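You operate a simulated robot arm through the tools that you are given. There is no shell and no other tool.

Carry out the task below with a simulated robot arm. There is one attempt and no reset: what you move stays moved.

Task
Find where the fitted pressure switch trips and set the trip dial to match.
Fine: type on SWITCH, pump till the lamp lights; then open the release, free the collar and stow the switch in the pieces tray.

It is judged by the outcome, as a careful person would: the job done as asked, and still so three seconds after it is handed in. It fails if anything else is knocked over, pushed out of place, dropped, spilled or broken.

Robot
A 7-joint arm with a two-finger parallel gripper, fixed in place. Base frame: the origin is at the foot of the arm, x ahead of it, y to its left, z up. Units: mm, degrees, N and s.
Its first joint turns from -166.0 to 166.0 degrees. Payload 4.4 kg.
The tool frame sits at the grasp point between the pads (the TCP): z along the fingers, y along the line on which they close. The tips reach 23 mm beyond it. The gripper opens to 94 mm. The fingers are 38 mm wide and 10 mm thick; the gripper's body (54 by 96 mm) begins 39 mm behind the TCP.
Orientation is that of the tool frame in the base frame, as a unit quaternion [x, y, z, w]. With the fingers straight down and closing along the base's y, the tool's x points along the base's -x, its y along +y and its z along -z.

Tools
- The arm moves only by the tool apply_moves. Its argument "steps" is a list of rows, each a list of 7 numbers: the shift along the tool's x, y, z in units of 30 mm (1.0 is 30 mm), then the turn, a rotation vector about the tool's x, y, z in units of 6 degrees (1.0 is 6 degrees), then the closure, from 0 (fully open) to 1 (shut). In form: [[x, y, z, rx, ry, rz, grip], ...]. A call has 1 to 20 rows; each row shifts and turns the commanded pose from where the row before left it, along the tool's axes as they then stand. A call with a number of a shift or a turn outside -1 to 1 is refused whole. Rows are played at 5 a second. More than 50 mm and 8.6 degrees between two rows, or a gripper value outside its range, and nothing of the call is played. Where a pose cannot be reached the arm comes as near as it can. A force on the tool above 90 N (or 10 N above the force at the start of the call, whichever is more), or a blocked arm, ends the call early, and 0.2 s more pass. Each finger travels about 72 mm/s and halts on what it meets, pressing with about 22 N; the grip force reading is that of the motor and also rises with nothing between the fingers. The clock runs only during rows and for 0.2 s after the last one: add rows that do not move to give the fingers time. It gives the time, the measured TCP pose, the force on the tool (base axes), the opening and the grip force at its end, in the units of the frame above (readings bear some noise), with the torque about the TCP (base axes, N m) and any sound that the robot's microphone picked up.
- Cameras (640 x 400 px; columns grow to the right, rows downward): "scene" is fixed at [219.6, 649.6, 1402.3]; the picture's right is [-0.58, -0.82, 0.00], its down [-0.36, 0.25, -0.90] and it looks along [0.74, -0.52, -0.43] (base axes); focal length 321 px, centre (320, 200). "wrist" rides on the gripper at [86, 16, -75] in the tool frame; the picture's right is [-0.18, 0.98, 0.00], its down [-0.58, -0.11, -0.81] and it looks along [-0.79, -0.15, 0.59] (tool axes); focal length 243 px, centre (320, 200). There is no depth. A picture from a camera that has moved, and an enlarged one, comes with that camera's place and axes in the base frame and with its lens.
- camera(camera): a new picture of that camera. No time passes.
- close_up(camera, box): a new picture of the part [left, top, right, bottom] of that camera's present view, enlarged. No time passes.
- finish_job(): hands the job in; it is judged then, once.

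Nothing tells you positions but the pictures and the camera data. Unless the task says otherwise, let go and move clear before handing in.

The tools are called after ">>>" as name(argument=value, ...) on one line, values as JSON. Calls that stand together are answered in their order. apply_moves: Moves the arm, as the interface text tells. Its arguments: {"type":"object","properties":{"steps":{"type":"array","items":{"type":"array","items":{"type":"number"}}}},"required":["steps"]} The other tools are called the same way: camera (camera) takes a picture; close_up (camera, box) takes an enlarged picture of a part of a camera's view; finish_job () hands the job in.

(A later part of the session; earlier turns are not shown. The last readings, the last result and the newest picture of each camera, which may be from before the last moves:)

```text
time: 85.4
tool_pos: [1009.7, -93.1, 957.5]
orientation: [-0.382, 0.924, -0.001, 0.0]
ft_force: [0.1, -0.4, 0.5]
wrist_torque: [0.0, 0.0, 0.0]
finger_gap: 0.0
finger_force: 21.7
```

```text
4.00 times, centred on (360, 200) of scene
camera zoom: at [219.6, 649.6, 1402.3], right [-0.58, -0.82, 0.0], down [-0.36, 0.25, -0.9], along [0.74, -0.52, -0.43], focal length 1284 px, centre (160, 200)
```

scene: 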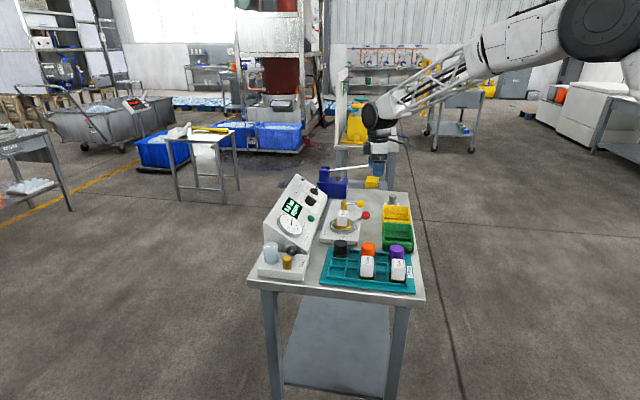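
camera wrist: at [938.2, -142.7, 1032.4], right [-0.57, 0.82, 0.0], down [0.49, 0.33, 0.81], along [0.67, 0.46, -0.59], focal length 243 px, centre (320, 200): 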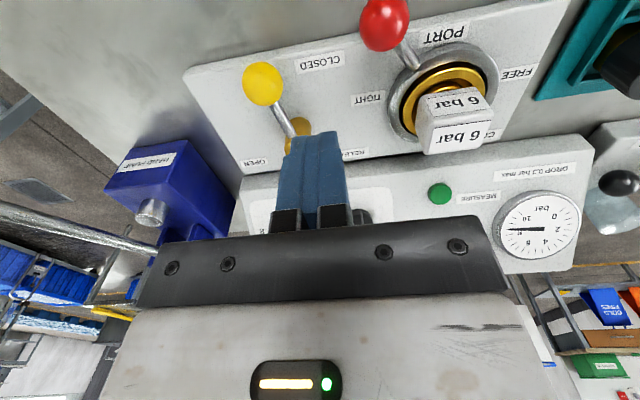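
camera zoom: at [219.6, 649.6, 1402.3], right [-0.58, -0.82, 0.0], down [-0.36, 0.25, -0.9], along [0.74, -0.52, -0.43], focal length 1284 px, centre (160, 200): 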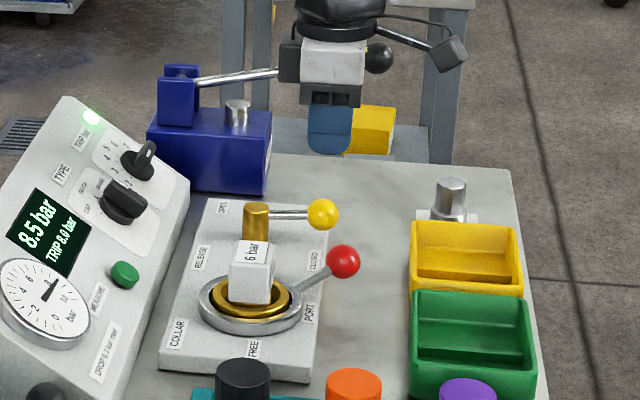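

The fingertips are centred in the gap between the yellow and red balls. I'll lower them to ball height.

>>> apply_moves(steps=[[0, 0, 0.8, 0, 0, 0, 1], [0, 0, 0.8, 0, 0, 0, 1], [0, 0, 0.8, 0, 0, 0, 1], [0, 0, 0.6, 0, 0, 0, 1], [0, 0, 0, 0, 0, 0, 1]])

>>> camera(camera="wrist")

>>> close_up(camera="scene", box=[310, 160, 400, 240])

```text
time: 86.6
tool_pos: [1009.9, -92.7, 869.1]
orientation: [-0.382, 0.924, 0.0, 0.0]
ft_force: [-0.3, 0.5, 0.0]
wrist_torque: [-0.02, 0.02, 0.01]
finger_gap: 0.0
finger_force: 21.7
```

```text
taken
camera wrist: at [938.8, -142.7, 943.6], right [-0.57, 0.82, 0.0], down [0.49, 0.33, 0.81], along [0.67, 0.46, -0.59], focal length 243 px, centre (320, 200)
```

wrist: 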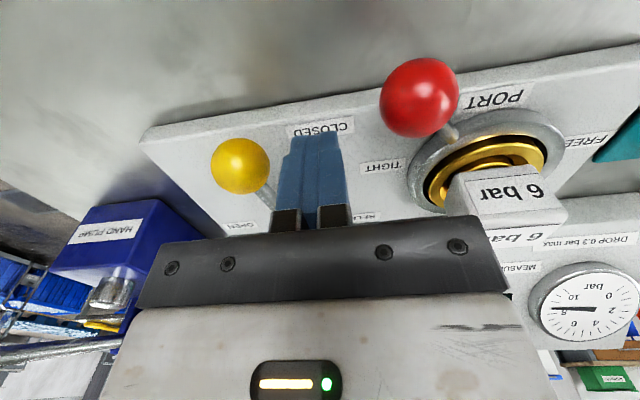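

```text
5.00 times, centred on (355, 200) of scene
camera zoom: at [219.6, 649.6, 1402.3], right [-0.58, -0.82, 0.0], down [-0.36, 0.25, -0.9], along [0.74, -0.52, -0.43], focal length 1606 px, centre (145, 200)
```

zoom: 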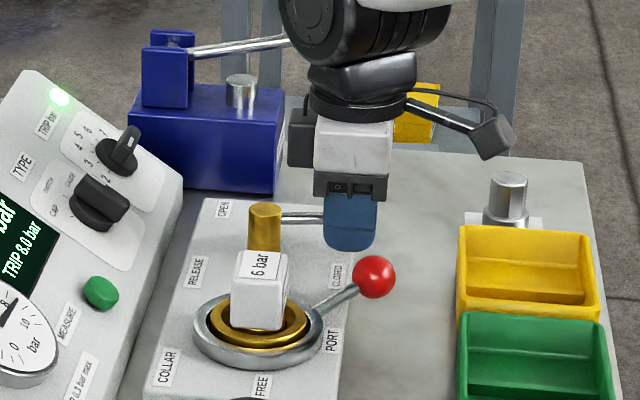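

Tips are beside the yellow ball. I'll lower slightly more and sweep it around its pivot toward OPEN, checking midway.

>>> apply_moves(steps=[[0, 0, 0.25, 0, 0, 0, 1], [0.08, -0.35, 0, 0, 0, 0, 1], [0.087, -0.35, 0, 0, 0, 0, 1], [0.093, -0.4, 0, 0, 0, 0, 1], [0.02, -0.403, 0, 0, 0, 0, 1], [-0.053, -0.393, 0, 0, 0, 0, 1], [0, 0, 0, 0, 0, 0, 1]])

>>> camera(camera="wrist")

>>> close_up(camera="scene", box=[270, 160, 400, 240])

```text
time: 88.2
tool_pos: [1046.3, -137.9, 861.7]
orientation: [-0.383, 0.924, 0.001, 0.0]
ft_force: [-0.7, 0.8, -0.1]
wrist_torque: [0.01, -0.01, 0.01]
finger_gap: 0.0
finger_force: 21.8
```

```text
taken
camera wrist: at [974.8, -187.9, 936.4], right [-0.57, 0.82, 0.0], down [0.49, 0.33, 0.81], along [0.67, 0.46, -0.59], focal length 243 px, centre (320, 200)
```

wrist: 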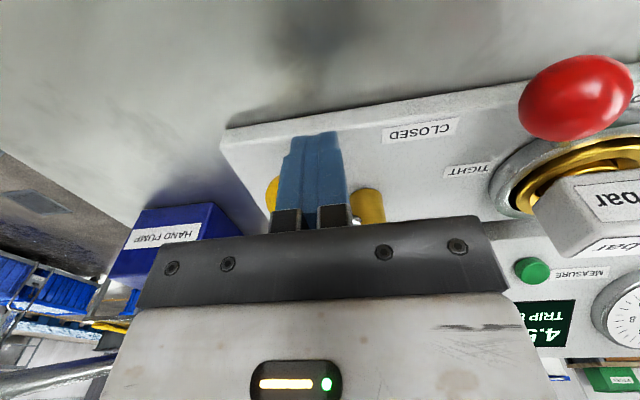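

```text
4.92 times, centred on (335, 200) of scene
camera zoom: at [219.6, 649.6, 1402.3], right [-0.58, -0.82, 0.0], down [-0.36, 0.25, -0.9], along [0.74, -0.52, -0.43], focal length 1581 px, centre (246, 200)
```

zoom: 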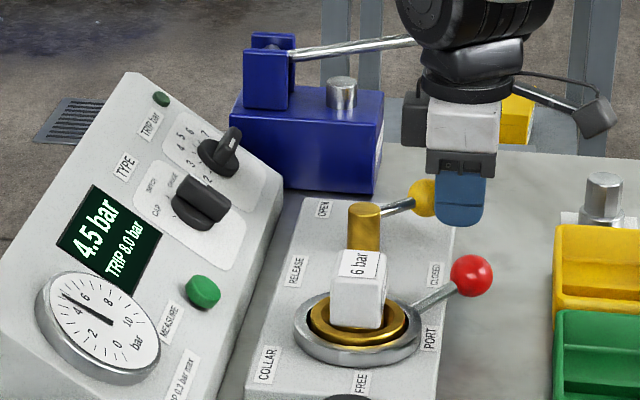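

Pressure is falling (4.5) and TRIP 8.0 stays latched. I'll continue sweeping to the OPEN end.

>>> apply_moves(steps=[[-0.13, -0.37, 0, 0, 0, 0, 1], [-0.197, -0.337, 0, 0, 0, 0, 1], [-0.257, -0.29, 0, 0, 0, 0, 1], [-0.313, -0.24, 0, 0, 0, 0, 1], [0, 0, 0, 0, 0, 0, 1]])

>>> camera(camera="wrist")

>>> close_up(camera="scene", box=[270, 160, 400, 240])

```text
time: 89.4
tool_pos: [1090.9, -144.8, 860.9]
orientation: [-0.383, 0.924, 0.0, 0.0]
ft_force: [-0.1, -0.5, -0.6]
wrist_torque: [0.02, -0.01, 0.04]
finger_gap: 0.1
finger_force: 22.1
```

```text
taken
camera wrist: at [1019.7, -195.6, 936.6], right [-0.57, 0.82, 0.0], down [0.49, 0.33, 0.81], along [0.67, 0.46, -0.59], focal length 243 px, centre (320, 200)
```

wrist: 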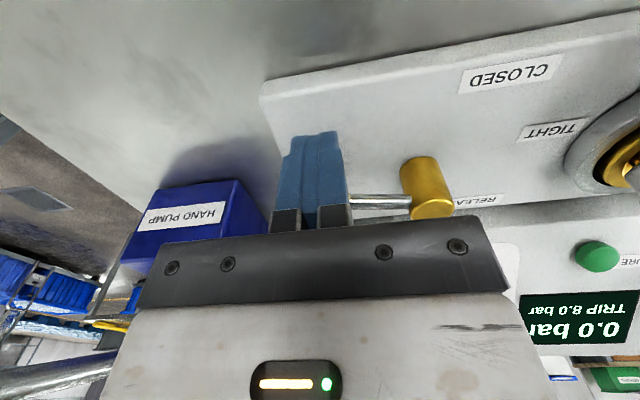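

```text
4.92 times, centred on (335, 200) of scene
camera zoom: at [219.6, 649.6, 1402.3], right [-0.58, -0.82, 0.0], down [-0.36, 0.25, -0.9], along [0.74, -0.52, -0.43], focal length 1581 px, centre (246, 200)
```

zoom: 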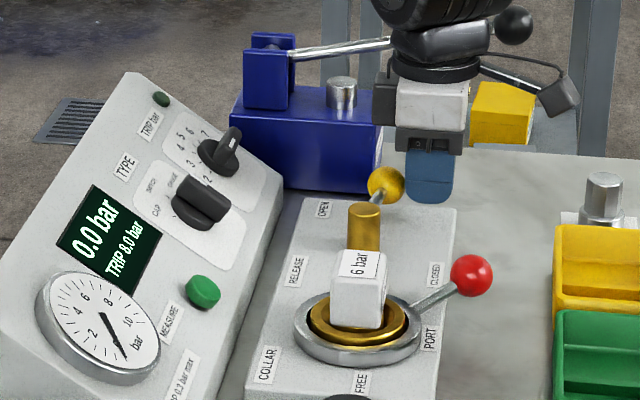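

0.0 bar now, TRIP 8.0 still shown. I'll nudge the lever the last few degrees toward its OPEN end.

>>> apply_moves(steps=[[-0.2, -0.1, 0, 0, 0, 0, 1], [-0.2, -0.06, 0, 0, 0, 0, 1], [0, 0, 0, 0, 0, 0, 1]])

>>> camera(camera="wrist")

>>> close_up(camera="scene", box=[310, 170, 390, 230])

```text
time: 90.2
tool_pos: [1103.6, -140.7, 863.3]
orientation: [-0.383, 0.924, 0.0, 0.0]
ft_force: [-4.5, -2.8, 0.0]
wrist_torque: [-0.01, 0.12, 0.01]
finger_gap: 0.0
finger_force: 22.0
```

```text
taken
camera wrist: at [1031.6, -190.3, 937.2], right [-0.57, 0.82, 0.0], down [0.49, 0.33, 0.81], along [0.66, 0.46, -0.59], focal length 243 px, centre (320, 200)
```

wrist: 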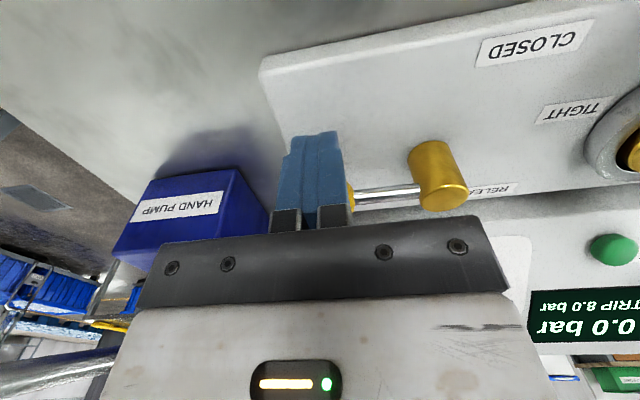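

```text
6.67 times, centred on (350, 200) of scene
camera zoom: at [219.6, 649.6, 1402.3], right [-0.58, -0.82, 0.0], down [-0.36, 0.25, -0.9], along [0.74, -0.52, -0.43], focal length 2141 px, centre (120, 200)
```

zoom: 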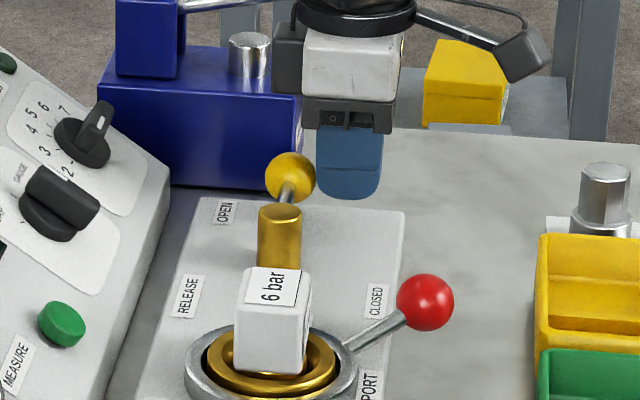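

The lever is at its OPEN stop (light 5 N contact). I'll back off, rise, and move to the +side of the red collar ball, ready to sweep it toward FREE.

>>> apply_moves(steps=[[0.42, 0, 0, 0, 0, 0, 1], [0.42, 0, 0, 0, 0, 0, 1], [0, 0, -0.9, 0, 0, 0, 1], [0, 0, -0.9, 0, 0, 0, 1], [0, 0, -0.8, 0, 0, 0, 1], [0.31, 0.9, 0, 0, 0, 0, 1], [0.31, 0.9, 0, 0, 0, 0, 1], [0.31, 0.9, 0, 0, 0, 0, 1], [0.3, 0.93, 0, 0, 0, 0, 1], [0, 0, 0, 0, 0, 0, 1]])

>>> camera(camera="wrist")

>>> close_up(camera="scene", box=[270, 160, 400, 250])

```text
time: 92.4
tool_pos: [981.2, -107.6, 939.9]
orientation: [-0.384, 0.923, -0.001, 0.0]
ft_force: [-0.6, 0.0, 0.9]
wrist_torque: [-0.04, 0.01, 0.03]
finger_gap: 0.0
finger_force: 22.4
```

```text
taken
camera wrist: at [910.7, -156.8, 1014.3], right [-0.57, 0.82, 0.0], down [0.49, 0.33, 0.81], along [0.66, 0.46, -0.59], focal length 243 px, centre (320, 200)
```

wrist: 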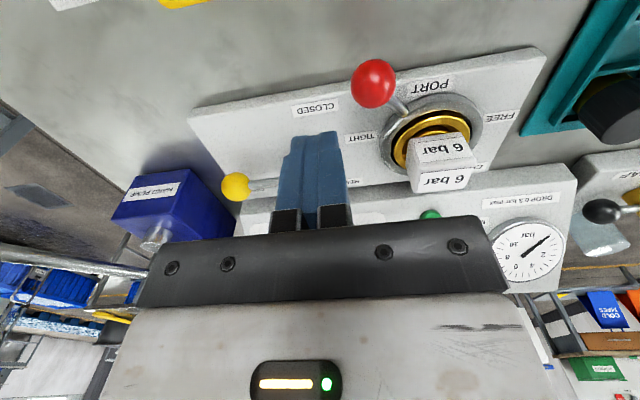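

```text
4.44 times, centred on (335, 205) of scene
camera zoom: at [219.6, 649.6, 1402.3], right [-0.58, -0.82, 0.0], down [-0.36, 0.25, -0.9], along [0.74, -0.52, -0.43], focal length 1427 px, centre (253, 178)
```

zoom: 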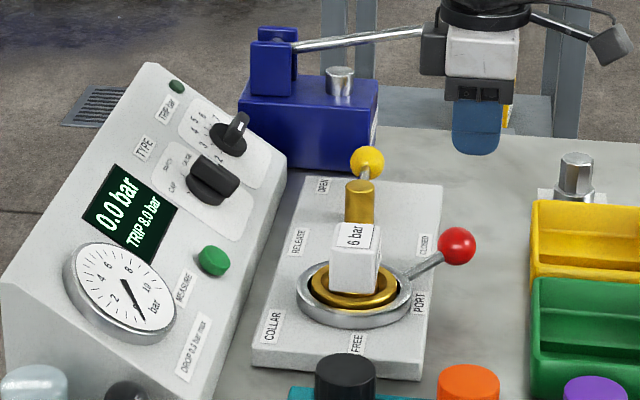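

>>> apply_moves(steps=[[0, 0, 0.9, 0, 0, 0, 1], [0, 0, 0.9, 0, 0, 0, 1], [0, 0, 0.83, 0, 0, 0, 1], [0, 0.33, 0, 0, 0, 0, 1], [0, 0.33, 0, 0, 0, 0, 1], [0, 0.33, 0, 0, 0, 0, 1], [0, 0.33, 0, 0, 0, 0, 1], [0, 0, 0, 0, 0, 0, 1]])

>>> camera(camera="wrist")

>>> close_up(camera="scene", box=[310, 180, 400, 250])

```text
time: 94.2
tool_pos: [953.2, -78.7, 861.9]
orientation: [-0.383, 0.924, 0.0, 0.0]
ft_force: [-0.1, -0.7, -0.1]
wrist_torque: [-0.04, 0.04, 0.0]
finger_gap: 0.0
finger_force: 22.2
```

```text
taken
camera wrist: at [882.6, -127.9, 935.6], right [-0.57, 0.82, 0.0], down [0.49, 0.33, 0.81], along [0.66, 0.46, -0.59], focal length 243 px, centre (320, 200)
```

wrist: 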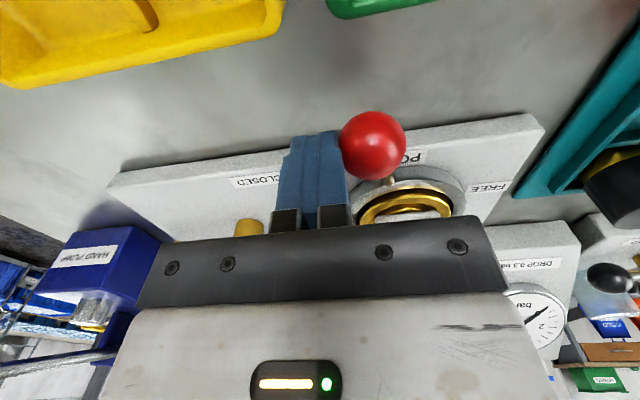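

```text
5.71 times, centred on (355, 215) of scene
camera zoom: at [219.6, 649.6, 1402.3], right [-0.58, -0.82, 0.0], down [-0.36, 0.25, -0.9], along [0.74, -0.52, -0.43], focal length 1835 px, centre (120, 114)
```

zoom: 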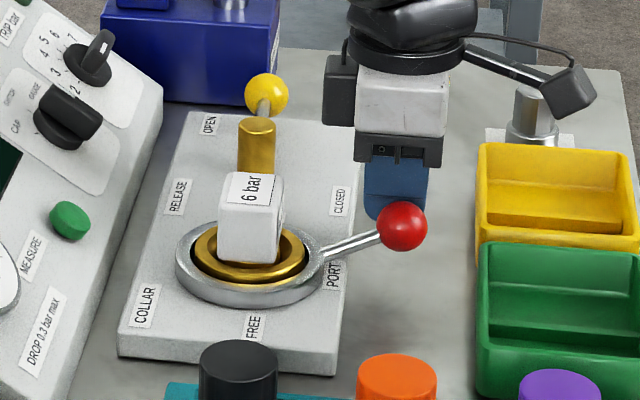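

The collar lever is swinging freely. Continuing toward FREE.

>>> apply_moves(steps=[[0, 0.33, 0, 0, 0, 0, 1], [0, 0.33, 0, 0, 0, 0, 1], [0, 0.33, 0, 0, 0, 0, 1], [0, 0.33, 0, 0, 0, 0, 1], [0, 0.33, 0, 0, 0, 0, 1], [0, 0, 0, 0, 0, 0, 1]])

>>> camera(camera="wrist")

>>> close_up(camera="scene", box=[310, 180, 400, 250])

```text
time: 95.6
tool_pos: [919.8, -42.8, 859.6]
orientation: [-0.384, 0.923, 0.0, 0.0]
ft_force: [-0.3, -0.3, -1.0]
wrist_torque: [0.0, 0.01, 0.03]
finger_gap: 0.1
finger_force: 21.5
```

```text
taken
camera wrist: at [847.5, -93.7, 935.3], right [-0.57, 0.82, 0.0], down [0.49, 0.33, 0.81], along [0.66, 0.46, -0.59], focal length 243 px, centre (320, 200)
```

wrist: 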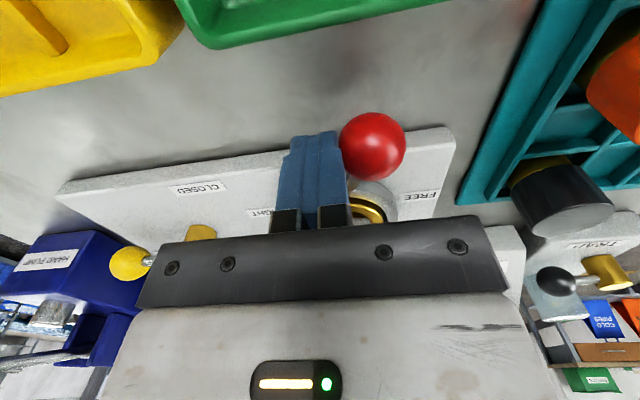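

```text
5.71 times, centred on (355, 215) of scene
camera zoom: at [219.6, 649.6, 1402.3], right [-0.58, -0.82, 0.0], down [-0.36, 0.25, -0.9], along [0.74, -0.52, -0.43], focal length 1835 px, centre (120, 114)
```

zoom: 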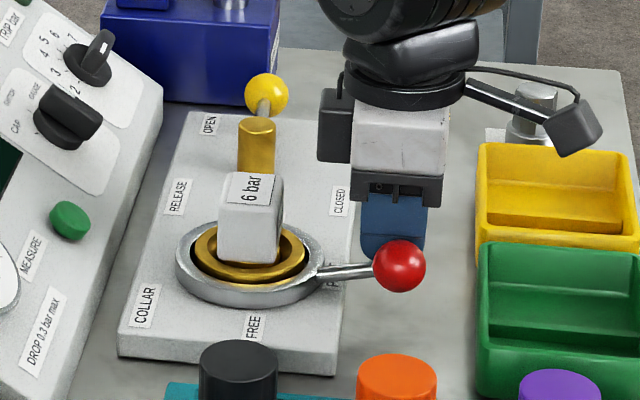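

>>> apply_moves(steps=[[0, 0.33, 0, 0, 0, 0, 1], [0, 0.33, 0, 0, 0, 0, 1], [0, 0, 0, 0, 0, 0, 1]])

>>> camera(camera="wrist")

>>> close_up(camera="scene", box=[310, 180, 400, 250])

```text
time: 96.4
tool_pos: [905.6, -30.4, 861.3]
orientation: [-0.383, 0.924, 0.001, 0.0]
ft_force: [0.2, -1.1, 0.1]
wrist_torque: [-0.01, -0.01, -0.03]
finger_gap: 0.0
finger_force: 21.8
```

```text
taken
camera wrist: at [833.9, -79.9, 935.0], right [-0.57, 0.82, 0.0], down [0.49, 0.33, 0.81], along [0.67, 0.46, -0.59], focal length 243 px, centre (320, 200)
```

wrist: 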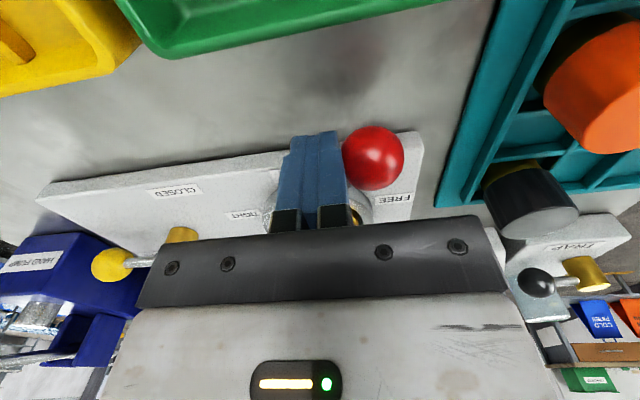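

```text
5.71 times, centred on (355, 215) of scene
camera zoom: at [219.6, 649.6, 1402.3], right [-0.58, -0.82, 0.0], down [-0.36, 0.25, -0.9], along [0.74, -0.52, -0.43], focal length 1835 px, centre (120, 114)
```

zoom: 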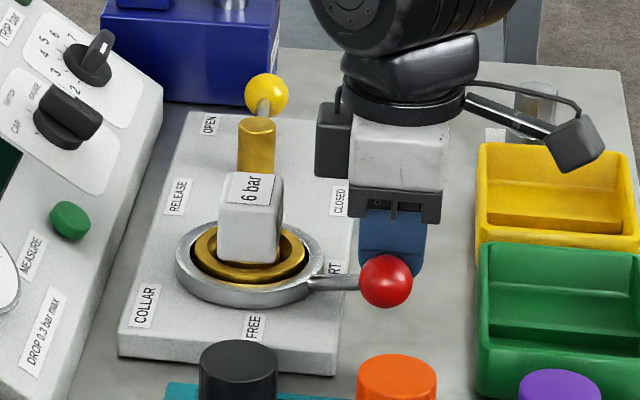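

No stop felt yet, so I'll continue along the arc in small steps until the FREE end stop is felt.

>>> apply_moves(steps=[[-0.08, 0.27, 0, 0, 0, 0, 1], [-0.14, 0.25, 0, 0, 0, 0, 1], [0, 0, 0, 0, 0, 0, 1]])

>>> camera(camera="wrist")

>>> close_up(camera="scene", box=[310, 180, 400, 250])

```text
time: 97.2
tool_pos: [899.8, -18.0, 862.5]
orientation: [-0.382, 0.924, -0.001, 0.0]
ft_force: [24.5, -66.0, -14.3]
wrist_torque: [-1.26, -0.34, -0.26]
finger_gap: 0.1
finger_force: 21.6
```

```text
taken
camera wrist: at [828.0, -67.0, 935.9], right [-0.56, 0.83, 0.0], down [0.49, 0.33, 0.81], along [0.67, 0.45, -0.59], focal length 243 px, centre (320, 200)
```

wrist: 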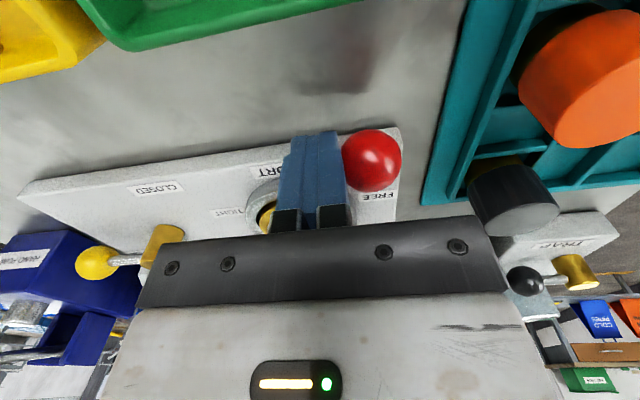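

```text
5.71 times, centred on (355, 215) of scene
camera zoom: at [219.6, 649.6, 1402.3], right [-0.58, -0.82, 0.0], down [-0.36, 0.25, -0.9], along [0.74, -0.52, -0.43], focal length 1835 px, centre (120, 114)
```

zoom: 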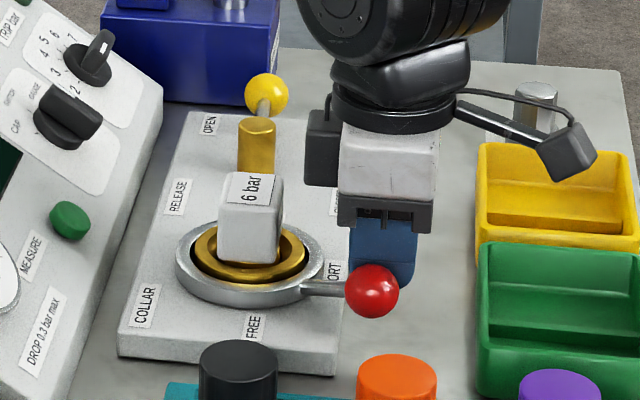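

The FREE end stop is felt (64 N push reaction). I'll back off from the lever, rise, and look over the tray and the switch from above.

>>> apply_moves(steps=[[0.1, -0.4, 0, 0, 0, 0, 1], [0.3, -0.4, 0, 0, 0, 0, 1], [0, 0, -0.9, 0, 0, 0, 1], [0, 0, -1, 0, 0, 0, 0.8], [0, 0, -1, 0, 0, 0, 0.6], [0, 0, -1, 0, 0, 0, 0.4], [0, 0, -1, 0, 0, 0, 0.2], [0, 0, -1, 0, 0, 0, 0.2], [0, 0, -1, 0, 0, 0, 0.2], [0, 0, -1, 0, 0, 0, 0.2], [1, 0, 0, 0, 0, 0, 0.2], [1, 0, 0, 0, 0, 0, 0.2], [1, 0, 0, 0, 0, 0, 0.2], [1, 0, 0, 0, 0, 0, 0.2], [0, 0, 0, 0, 0, 0, 0.2]])

>>> camera(camera="wrist")

>>> close_up(camera="scene", box=[260, 170, 430, 300])

```text
time: 100.4
tool_pos: [822.4, -126.3, 1097.0]
orientation: [-0.383, 0.924, 0.0, 0.0]
ft_force: [0.0, -0.4, -0.4]
wrist_torque: [0.01, 0.01, -0.01]
finger_gap: 75.1
finger_force: 0.0
```

```text
taken
camera wrist: at [750.8, -175.6, 1171.7], right [-0.57, 0.82, 0.0], down [0.49, 0.33, 0.81], along [0.67, 0.46, -0.59], focal length 243 px, centre (320, 200)
```

wrist: 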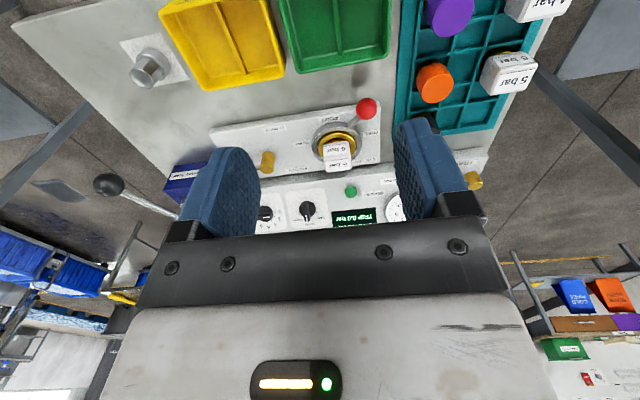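

```text
3.08 times, centred on (345, 235) of scene
camera zoom: at [219.6, 649.6, 1402.3], right [-0.58, -0.82, 0.0], down [-0.36, 0.25, -0.9], along [0.74, -0.52, -0.43], focal length 988 px, centre (243, 92)
```

zoom: 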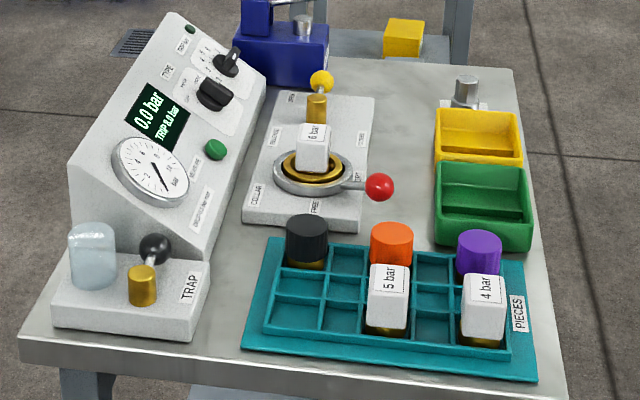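

>>> close_up(camera="scene", box=[318, 230, 424, 300])

>>> close_up(camera="wrist", box=[380, 0, 580, 150])

>>> close_up(camera="wrist", box=[290, 80, 400, 190])

```text
5.71 times, centred on (371, 265) of scene
camera zoom: at [219.6, 649.6, 1402.3], right [-0.58, -0.82, 0.0], down [-0.36, 0.25, -0.9], along [0.74, -0.52, -0.43], focal length 1835 px, centre (29, -171)
```

zoom: 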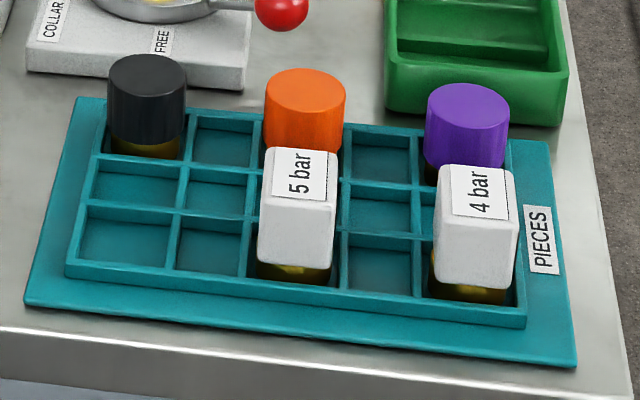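

```text
2.67 times, centred on (480, 75) of wrist
camera zoom: at [750.8, -175.6, 1171.7], right [-0.57, 0.82, 0.0], down [0.49, 0.33, 0.81], along [0.67, 0.46, -0.59], focal length 647 px, centre (-107, 533)
```

zoom: 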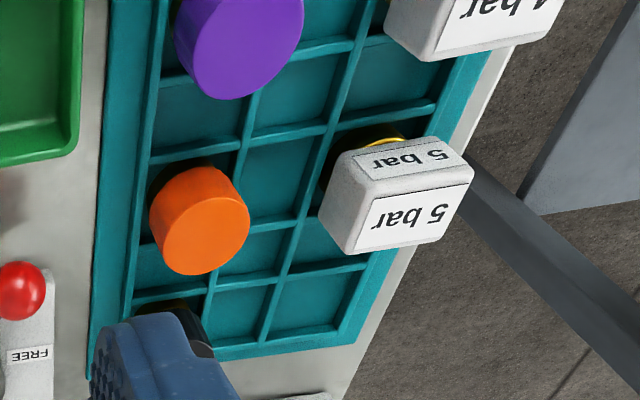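

```text
3.64 times, centred on (345, 135) of wrist
camera zoom: at [750.8, -175.6, 1171.7], right [-0.57, 0.82, 0.0], down [0.49, 0.33, 0.81], along [0.67, 0.46, -0.59], focal length 882 px, centre (229, 436)
```

zoom: 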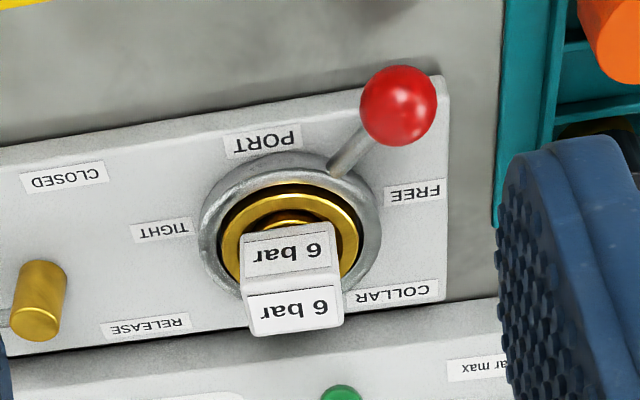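

The tray's home column for this switch (near row, first cell, beside 5 bar and 4 bar) is empty at about (800, 179). The fitted switch is aligned with the fixture, its top near (978, 15, 879). I'll move above the switch.

>>> apply_moves(steps=[[-0.876, -0.0445, 0.4, 0, 0, 0, 0.3], [-0.876, -0.0445, 0.4, 0, 0, 0, 0.4], [-0.876, -0.0445, 0.5, 0, 0, 0, 0.4], [-0.876, -0.0445, 0.6, 0, 0, 0, 0.4], [-0.876, -0.0445, 0.6, 0, 0, 0, 0.4], [-0.876, -0.0445, 0.6, 0, 0, 0, 0.4], [-0.876, -0.0445, 0.6, 0, 0, 0, 0.4], [-0.876, -0.0445, 0.6, 0, 0, 0, 0.4], [0, 0, 0, 0, 0, 0, 0.4]])

>>> camera(camera="wrist")

>>> close_up(camera="scene", box=[300, 170, 400, 250])

```text
time: 102.4
tool_pos: [979.1, 14.8, 969.9]
orientation: [-0.383, 0.924, 0.0, -0.001]
ft_force: [0.9, -0.1, -1.0]
wrist_torque: [-0.01, 0.01, 0.02]
finger_gap: 56.4
finger_force: 0.2
```

```text
taken
camera wrist: at [907.3, -33.8, 1044.5], right [-0.57, 0.82, 0.0], down [0.49, 0.33, 0.81], along [0.66, 0.46, -0.59], focal length 243 px, centre (320, 200)
```

wrist: 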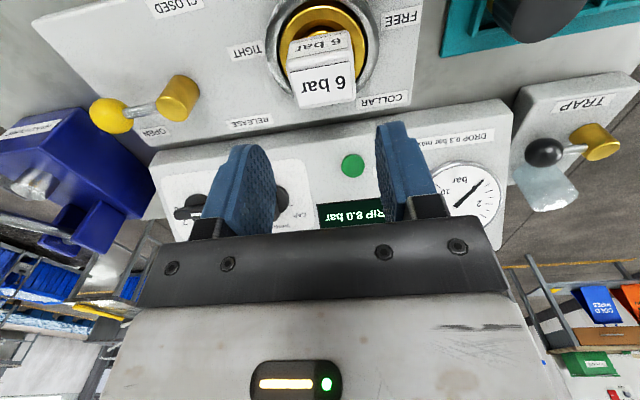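

```text
5.00 times, centred on (350, 210) of scene
camera zoom: at [219.6, 649.6, 1402.3], right [-0.58, -0.82, 0.0], down [-0.36, 0.25, -0.9], along [0.74, -0.52, -0.43], focal length 1606 px, centre (170, 150)
```

zoom: 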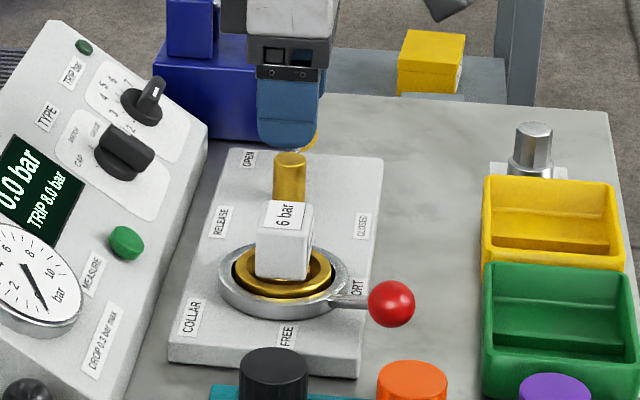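

>>> close_up(camera="wrist", box=[260, 0, 400, 120])

```text
3.33 times, centred on (330, 60) of wrist
camera zoom: at [907.3, -33.8, 1044.5], right [-0.57, 0.82, 0.0], down [0.49, 0.33, 0.81], along [0.66, 0.46, -0.59], focal length 809 px, centre (287, 667)
```

zoom: 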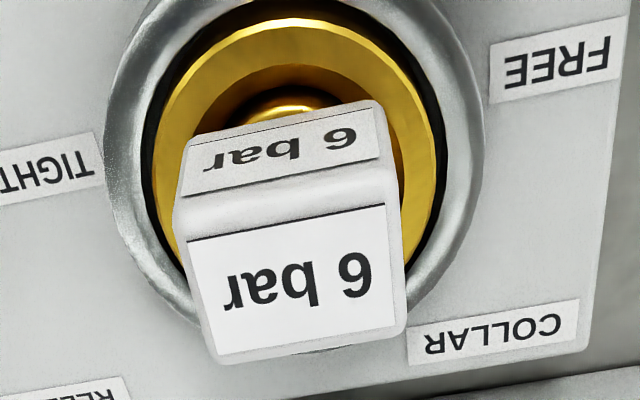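

The switch is square to the fingers and about 42 mm wide along the closing direction, only ~2 mm off. I'll open a little more, correct, and descend around it.

>>> apply_moves(steps=[[0, 0.06, 0.5, 0, 0, 0, 0.25], [0, 0, 0.8, 0, 0, 0, 0.25], [0, 0, 0.8, 0, 0, 0, 0.25], [0, 0, 0.7, 0, 0, 0, 0.25], [0, 0, 0.5, 0, 0, 0, 0.25], [0, 0, 0, 0, 0, 0, 0.25]])

>>> camera(camera="wrist")

>>> close_up(camera="scene", box=[310, 170, 390, 240])

```text
time: 103.8
tool_pos: [977.8, 15.9, 870.3]
orientation: [-0.383, 0.924, 0.0, 0.0]
ft_force: [0.1, 0.8, -0.2]
wrist_torque: [0.0, 0.01, -0.02]
finger_gap: 70.6
finger_force: 0.1
```

```text
taken
camera wrist: at [905.7, -32.7, 944.3], right [-0.57, 0.82, 0.0], down [0.49, 0.33, 0.81], along [0.67, 0.46, -0.59], focal length 243 px, centre (320, 200)
```

wrist: 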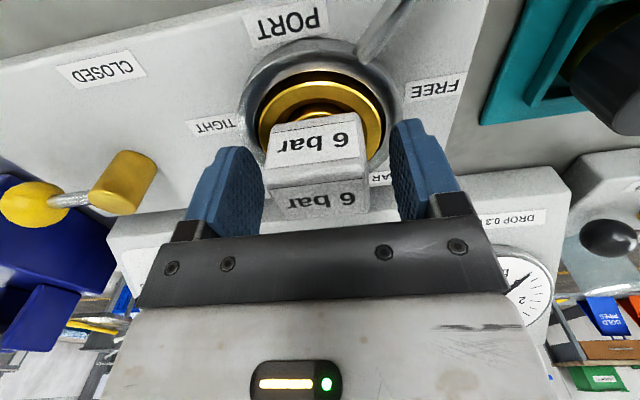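

```text
5.71 times, centred on (350, 205) of scene
camera zoom: at [219.6, 649.6, 1402.3], right [-0.58, -0.82, 0.0], down [-0.36, 0.25, -0.9], along [0.74, -0.52, -0.43], focal length 1835 px, centre (149, 171)
```

zoom: 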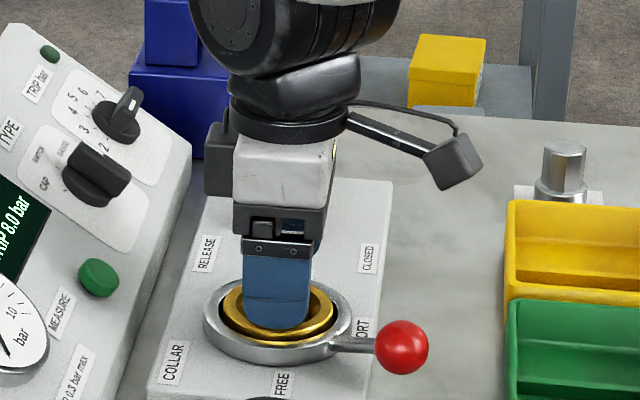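

Fingers straddle the switch without contact. Closing on it.

>>> apply_moves(steps=[[0, 0, 0, 0, 0, 0, 0.4], [0, 0, 0, 0, 0, 0, 0.5], [0, 0, 0, 0, 0, 0, 0.6], [0, 0, 0, 0, 0, 0, 0.8], [0, 0, 0, 0, 0, 0, 0.9], [0, 0, 0, 0, 0, 0, 0.9]])

>>> camera(camera="wrist")

```text
time: 105.2
tool_pos: [977.9, 16.3, 869.0]
orientation: [-0.383, 0.924, 0.0, -0.001]
ft_force: [1.0, -0.2, -0.6]
wrist_torque: [0.03, -0.02, -0.01]
finger_gap: 45.9
finger_force: 22.0
```

```text
taken
camera wrist: at [905.7, -32.7, 944.5], right [-0.57, 0.82, 0.0], down [0.49, 0.33, 0.81], along [0.67, 0.46, -0.59], focal length 243 px, centre (320, 200)
```

wrist: 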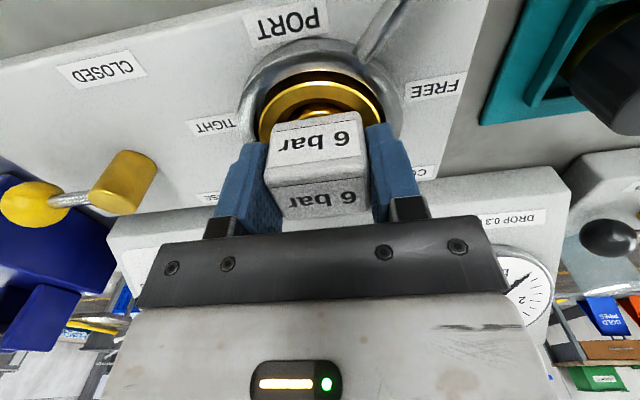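

>>> close_up(camera="wrist", box=[200, 80, 440, 240])

>>> apply_moves(steps=[[0, 0, 0, 0, 0, 0, 1], [0, 0, 0, 0, 0, 0, 1], [0, 0, 0, 0, 0, 0, 1]])

>>> close_up(camera="wrist", box=[200, 80, 440, 240])

```text
2.50 times, centred on (320, 160) of wrist
camera zoom: at [905.7, -32.7, 944.5], right [-0.57, 0.82, 0.0], down [0.49, 0.33, 0.81], along [0.67, 0.46, -0.59], focal length 606 px, centre (320, 300)
```

zoom: 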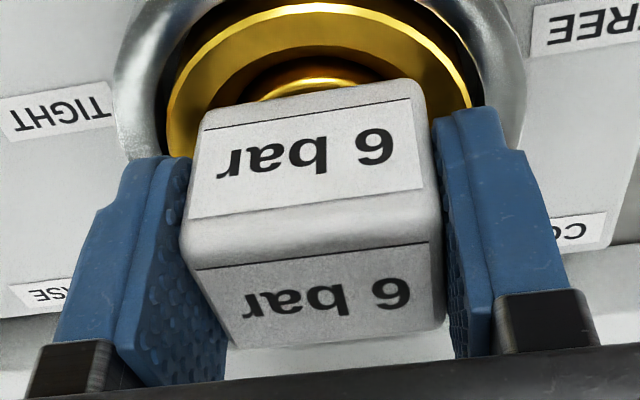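

```text
time: 106.0
tool_pos: [975.8, 16.4, 870.1]
orientation: [-0.383, 0.924, 0.0, 0.0]
ft_force: [-0.1, 1.0, 1.4]
wrist_torque: [0.05, 0.04, -0.03]
finger_gap: 45.7
finger_force: 21.6
```

```text
2.50 times, centred on (320, 160) of wrist
camera zoom: at [905.7, -32.7, 944.5], right [-0.57, 0.82, 0.0], down [0.49, 0.33, 0.81], along [0.67, 0.46, -0.59], focal length 606 px, centre (320, 300)
```

zoom: 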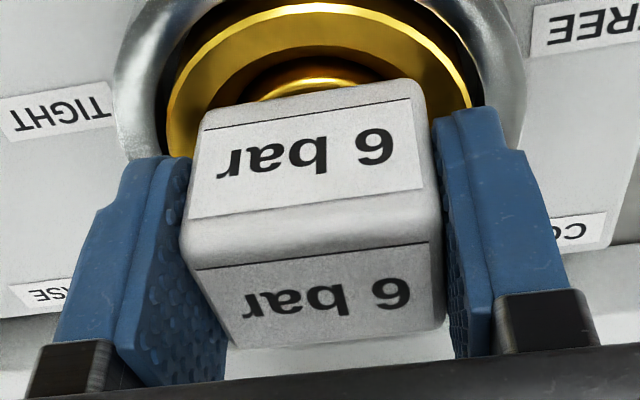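

Both pads are on the switch. I'll lift gently a little and see if it comes free.

>>> apply_moves(steps=[[0, 0, -0.15, 0, 0, 0, 1], [0, 0, -0.2, 0, 0, 0, 1], [0, 0, -0.3, 0, 0, 0, 1], [0, 0, 0, 0, 0, 0, 1]])

>>> close_up(camera="wrist", box=[200, 80, 440, 240])

>>> close_up(camera="scene", box=[310, 170, 390, 240])

```text
time: 107.0
tool_pos: [978.9, 15.5, 889.3]
orientation: [-0.383, 0.924, 0.0, 0.0]
ft_force: [0.3, 0.1, -1.3]
wrist_torque: [0.01, -0.02, -0.01]
finger_gap: 45.8
finger_force: 21.5
```

```text
2.50 times, centred on (320, 160) of wrist
camera zoom: at [906.1, -33.2, 963.4], right [-0.57, 0.82, 0.0], down [0.49, 0.33, 0.81], along [0.66, 0.46, -0.59], focal length 606 px, centre (320, 300)
```

zoom: 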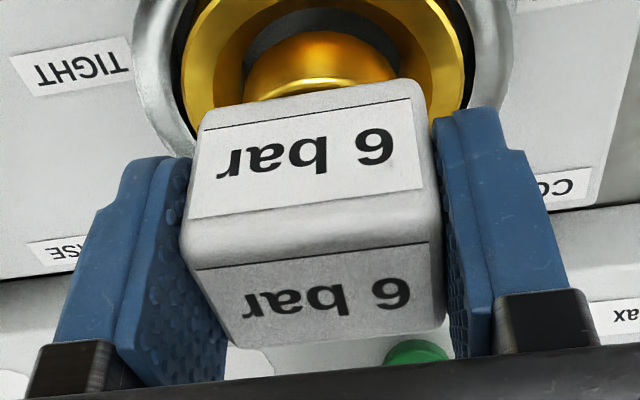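

```text
5.71 times, centred on (350, 205) of scene
camera zoom: at [219.6, 649.6, 1402.3], right [-0.58, -0.82, 0.0], down [-0.36, 0.25, -0.9], along [0.74, -0.52, -0.43], focal length 1835 px, centre (149, 171)
```

zoom: 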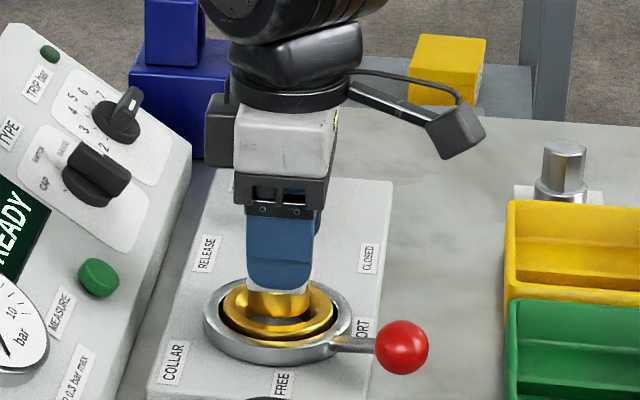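

The switch is free and lifting cleanly. I'll raise it clear and carry it over to the empty home cell in the tray.

>>> apply_moves(steps=[[0, 0, -0.7, 0, 0, 0, 1], [0, 0, -0.9, 0, 0, 0, 1], [0, 0, -0.95, 0, 0, 0, 1], [0.035, 0.6, 0, 0, 0, 0, 1], [0.035, 0.8, 0, 0, 0, 0, 1], [0.035, 0.85, 0, 0, 0, 0, 1], [0.035, 0.85, 0, 0, 0, 0, 1], [0.035, 0.85, 0, 0, 0, 0, 1], [0.035, 0.85, 0, 0, 0, 0, 1], [0.035, 0.85, 0, 0, 0, 0, 1], [0.035, 0.85, 0, 0, 0, 0, 1], [0.035, 0.8, 0, 0, 0, 0, 1], [0.035, 0.74, 0, 0, 0, 0, 1], [0, 0, 0, 0, 0, 0, 1]])

>>> camera(camera="wrist")

>>> close_up(camera="scene", box=[300, 190, 430, 300])

```text
time: 110.0
tool_pos: [799.3, 181.1, 968.4]
orientation: [-0.383, 0.924, 0.0, 0.0]
ft_force: [-0.7, 0.6, -1.7]
wrist_torque: [0.0, 0.03, -0.02]
finger_gap: 45.7
finger_force: 21.7
```

```text
taken
camera wrist: at [727.4, 131.5, 1041.9], right [-0.57, 0.82, 0.0], down [0.49, 0.33, 0.81], along [0.66, 0.46, -0.59], focal length 243 px, centre (320, 200)
```

wrist: 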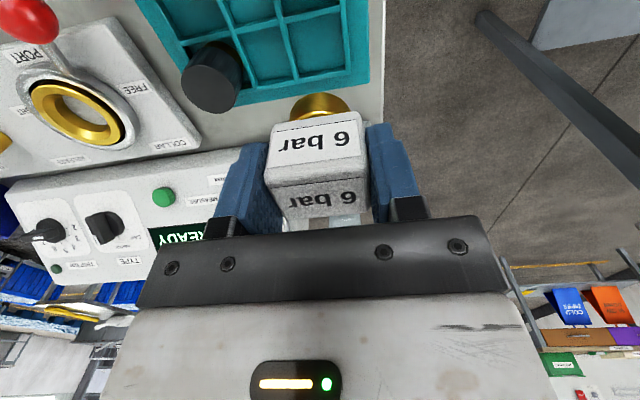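

```text
3.64 times, centred on (365, 245) of scene
camera zoom: at [219.6, 649.6, 1402.3], right [-0.58, -0.82, 0.0], down [-0.36, 0.25, -0.9], along [0.74, -0.52, -0.43], focal length 1168 px, centre (156, 36)
```

zoom: 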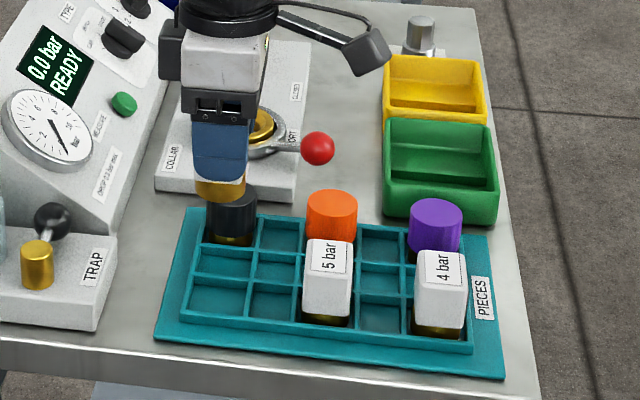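

>>> close_up(camera="wrist", box=[220, 0, 400, 110])

>>> close_up(camera="scene", box=[320, 220, 390, 290])

```text
3.56 times, centred on (310, 55) of wrist
camera zoom: at [727.4, 131.5, 1041.9], right [-0.57, 0.82, 0.0], down [0.49, 0.33, 0.81], along [0.66, 0.46, -0.59], focal length 863 px, centre (356, 716)
```

zoom: 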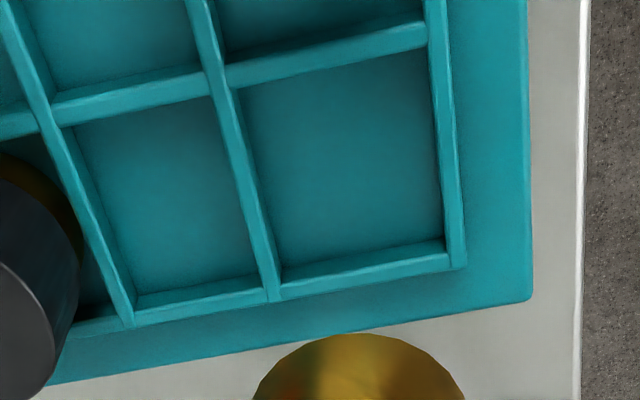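

```text
5.71 times, centred on (355, 255) of scene
camera zoom: at [219.6, 649.6, 1402.3], right [-0.58, -0.82, 0.0], down [-0.36, 0.25, -0.9], along [0.74, -0.52, -0.43], focal length 1835 px, centre (120, -114)
```

zoom: 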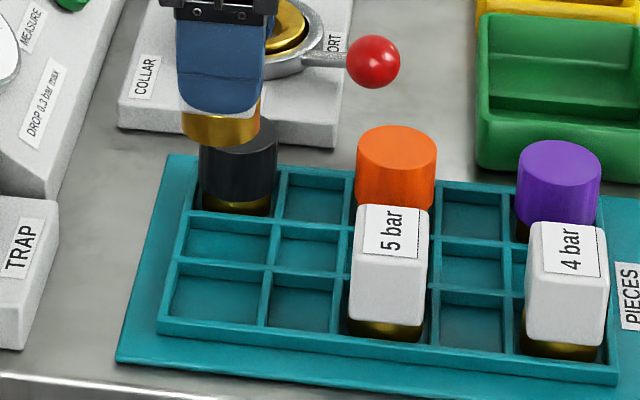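

The tool axis lines up with the empty cell within ~2 mm. I'll apply that small correction and lower to just above the cell.

>>> apply_moves(steps=[[-0.02, -0.06, 0.5, 0, 0, 0, 1], [0, 0, 0.7, 0, 0, 0, 1], [0, 0, 0.7, 0, 0, 0, 1], [0, 0, 0.6, 0, 0, 0, 1], [0, 0, 0.4, 0, 0, 0, 1], [0, 0, 0, 0, 0, 0, 1]])

>>> camera(camera="wrist")

>>> close_up(camera="scene", box=[320, 220, 390, 290])

```text
time: 111.4
tool_pos: [800.4, 177.1, 879.6]
orientation: [-0.383, 0.924, 0.0, 0.0]
ft_force: [0.5, -0.1, -1.6]
wrist_torque: [0.0, 0.01, 0.02]
finger_gap: 45.6
finger_force: 21.9
```

```text
taken
camera wrist: at [729.8, 128.4, 954.1], right [-0.57, 0.82, 0.0], down [0.49, 0.33, 0.81], along [0.67, 0.46, -0.59], focal length 243 px, centre (320, 200)
```

wrist: 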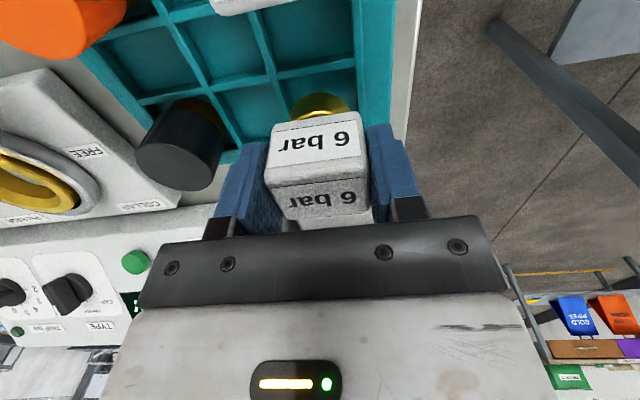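

```text
5.71 times, centred on (355, 255) of scene
camera zoom: at [219.6, 649.6, 1402.3], right [-0.58, -0.82, 0.0], down [-0.36, 0.25, -0.9], along [0.74, -0.52, -0.43], focal length 1835 px, centre (120, -114)
```

zoom: 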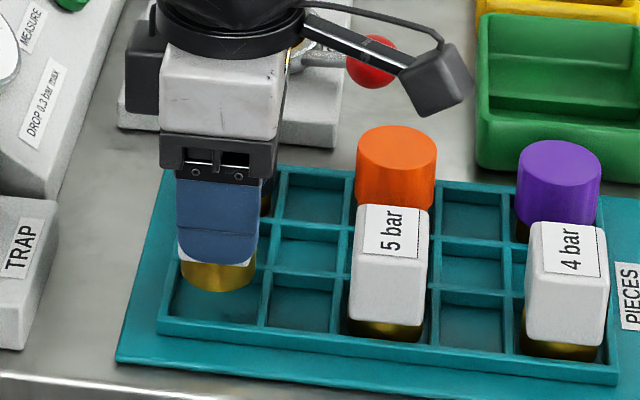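

>>> close_up(camera="wrist", box=[240, 40, 400, 140])

```text
4.00 times, centred on (320, 90) of wrist
camera zoom: at [729.8, 128.4, 954.1], right [-0.57, 0.82, 0.0], down [0.49, 0.33, 0.81], along [0.67, 0.46, -0.59], focal length 970 px, centre (320, 640)
```

zoom: 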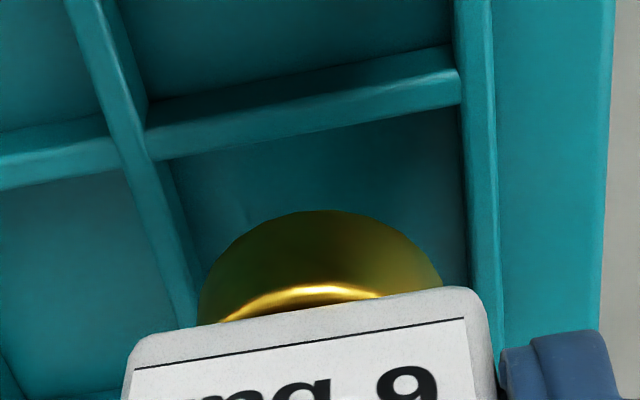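

The brass base is centred between the cell walls. I'll lower further in small steps, watching the force.

>>> apply_moves(steps=[[-0.03, 0.02, 0.2, 0, 0, 0, 1], [-0.02, 0, 0.2, 0, 0, 0, 1], [0, 0, 0.1, 0, 0, 0, 1], [0, 0, 0, 0, 0, 0, 1]])

>>> close_up(camera="wrist", box=[240, 40, 400, 140])

>>> close_up(camera="scene", box=[320, 220, 390, 290])

```text
time: 112.4
tool_pos: [801.3, 179.8, 864.6]
orientation: [-0.383, 0.924, 0.0, 0.0]
ft_force: [0.4, 0.5, -1.8]
wrist_torque: [0.0, 0.01, 0.0]
finger_gap: 45.8
finger_force: 22.1
```

```text
4.00 times, centred on (320, 90) of wrist
camera zoom: at [730.4, 130.9, 939.0], right [-0.57, 0.82, 0.0], down [0.49, 0.33, 0.81], along [0.67, 0.46, -0.59], focal length 970 px, centre (320, 640)
```

zoom: 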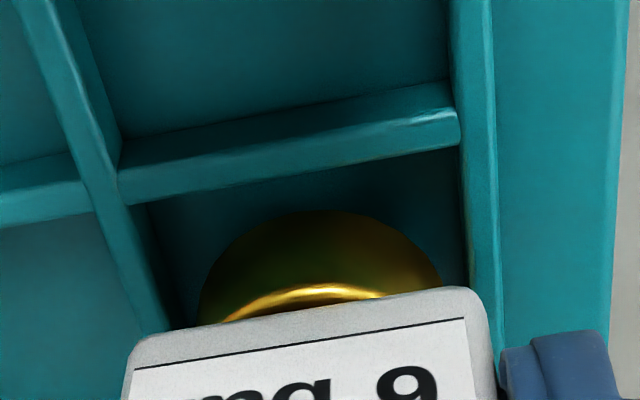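

```text
5.71 times, centred on (355, 255) of scene
camera zoom: at [219.6, 649.6, 1402.3], right [-0.58, -0.82, 0.0], down [-0.36, 0.25, -0.9], along [0.74, -0.52, -0.43], focal length 1835 px, centre (120, -114)
```

zoom: 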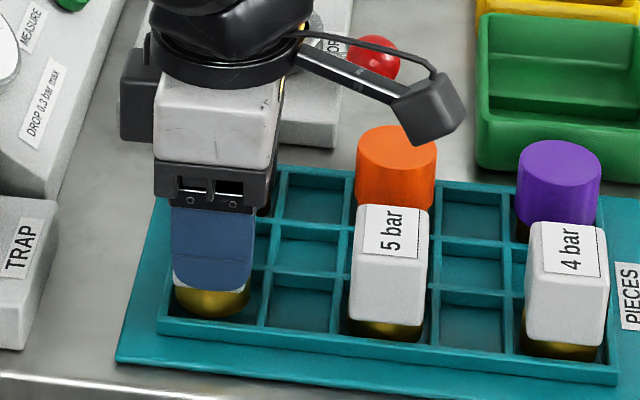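

>>> apply_moves(steps=[[0, 0, 0.1, 0, 0, 0, 1], [0, 0, 0.1, 0, 0, 0, 1], [0, 0, 0, 0, 0, 0, 1]])

>>> close_up(camera="scene", box=[320, 220, 390, 290])

```text
time: 113.2
tool_pos: [801.7, 180.4, 859.1]
orientation: [-0.383, 0.924, 0.0, 0.0]
ft_force: [-0.2, -0.3, -1.8]
wrist_torque: [-0.02, -0.01, -0.04]
finger_gap: 45.8
finger_force: 21.9
```

```text
5.71 times, centred on (355, 255) of scene
camera zoom: at [219.6, 649.6, 1402.3], right [-0.58, -0.82, 0.0], down [-0.36, 0.25, -0.9], along [0.74, -0.52, -0.43], focal length 1835 px, centre (120, -114)
```

zoom: 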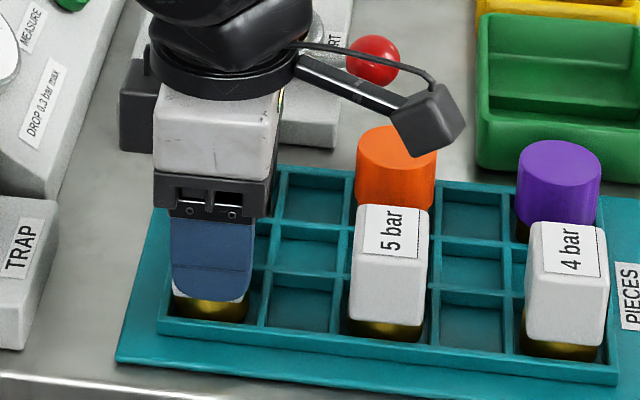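

>>> apply_moves(steps=[[0, 0, 0.07, 0, 0, 0, 1], [0, 0, 0, 0, 0, 0, 1]])

>>> apply_moves(steps=[[0, 0, 0.07, 0, 0, 0, 1], [0, 0, 0, 0, 0, 0, 1]])

```text
time: 113.8
tool_pos: [801.3, 181.5, 856.6]
orientation: [-0.383, 0.924, 0.001, 0.0]
ft_force: [-0.5, -0.1, -1.5]
wrist_torque: [-0.04, -0.03, 0.0]
finger_gap: 45.9
finger_force: 22.0
```

```text
time: 114.4
tool_pos: [803.1, 180.8, 855.4]
orientation: [-0.383, 0.924, -0.001, 0.002]
ft_force: [1.9, -1.7, 16.3]
wrist_torque: [0.07, -0.1, 0.01]
finger_gap: 46.1
finger_force: 22.6
```

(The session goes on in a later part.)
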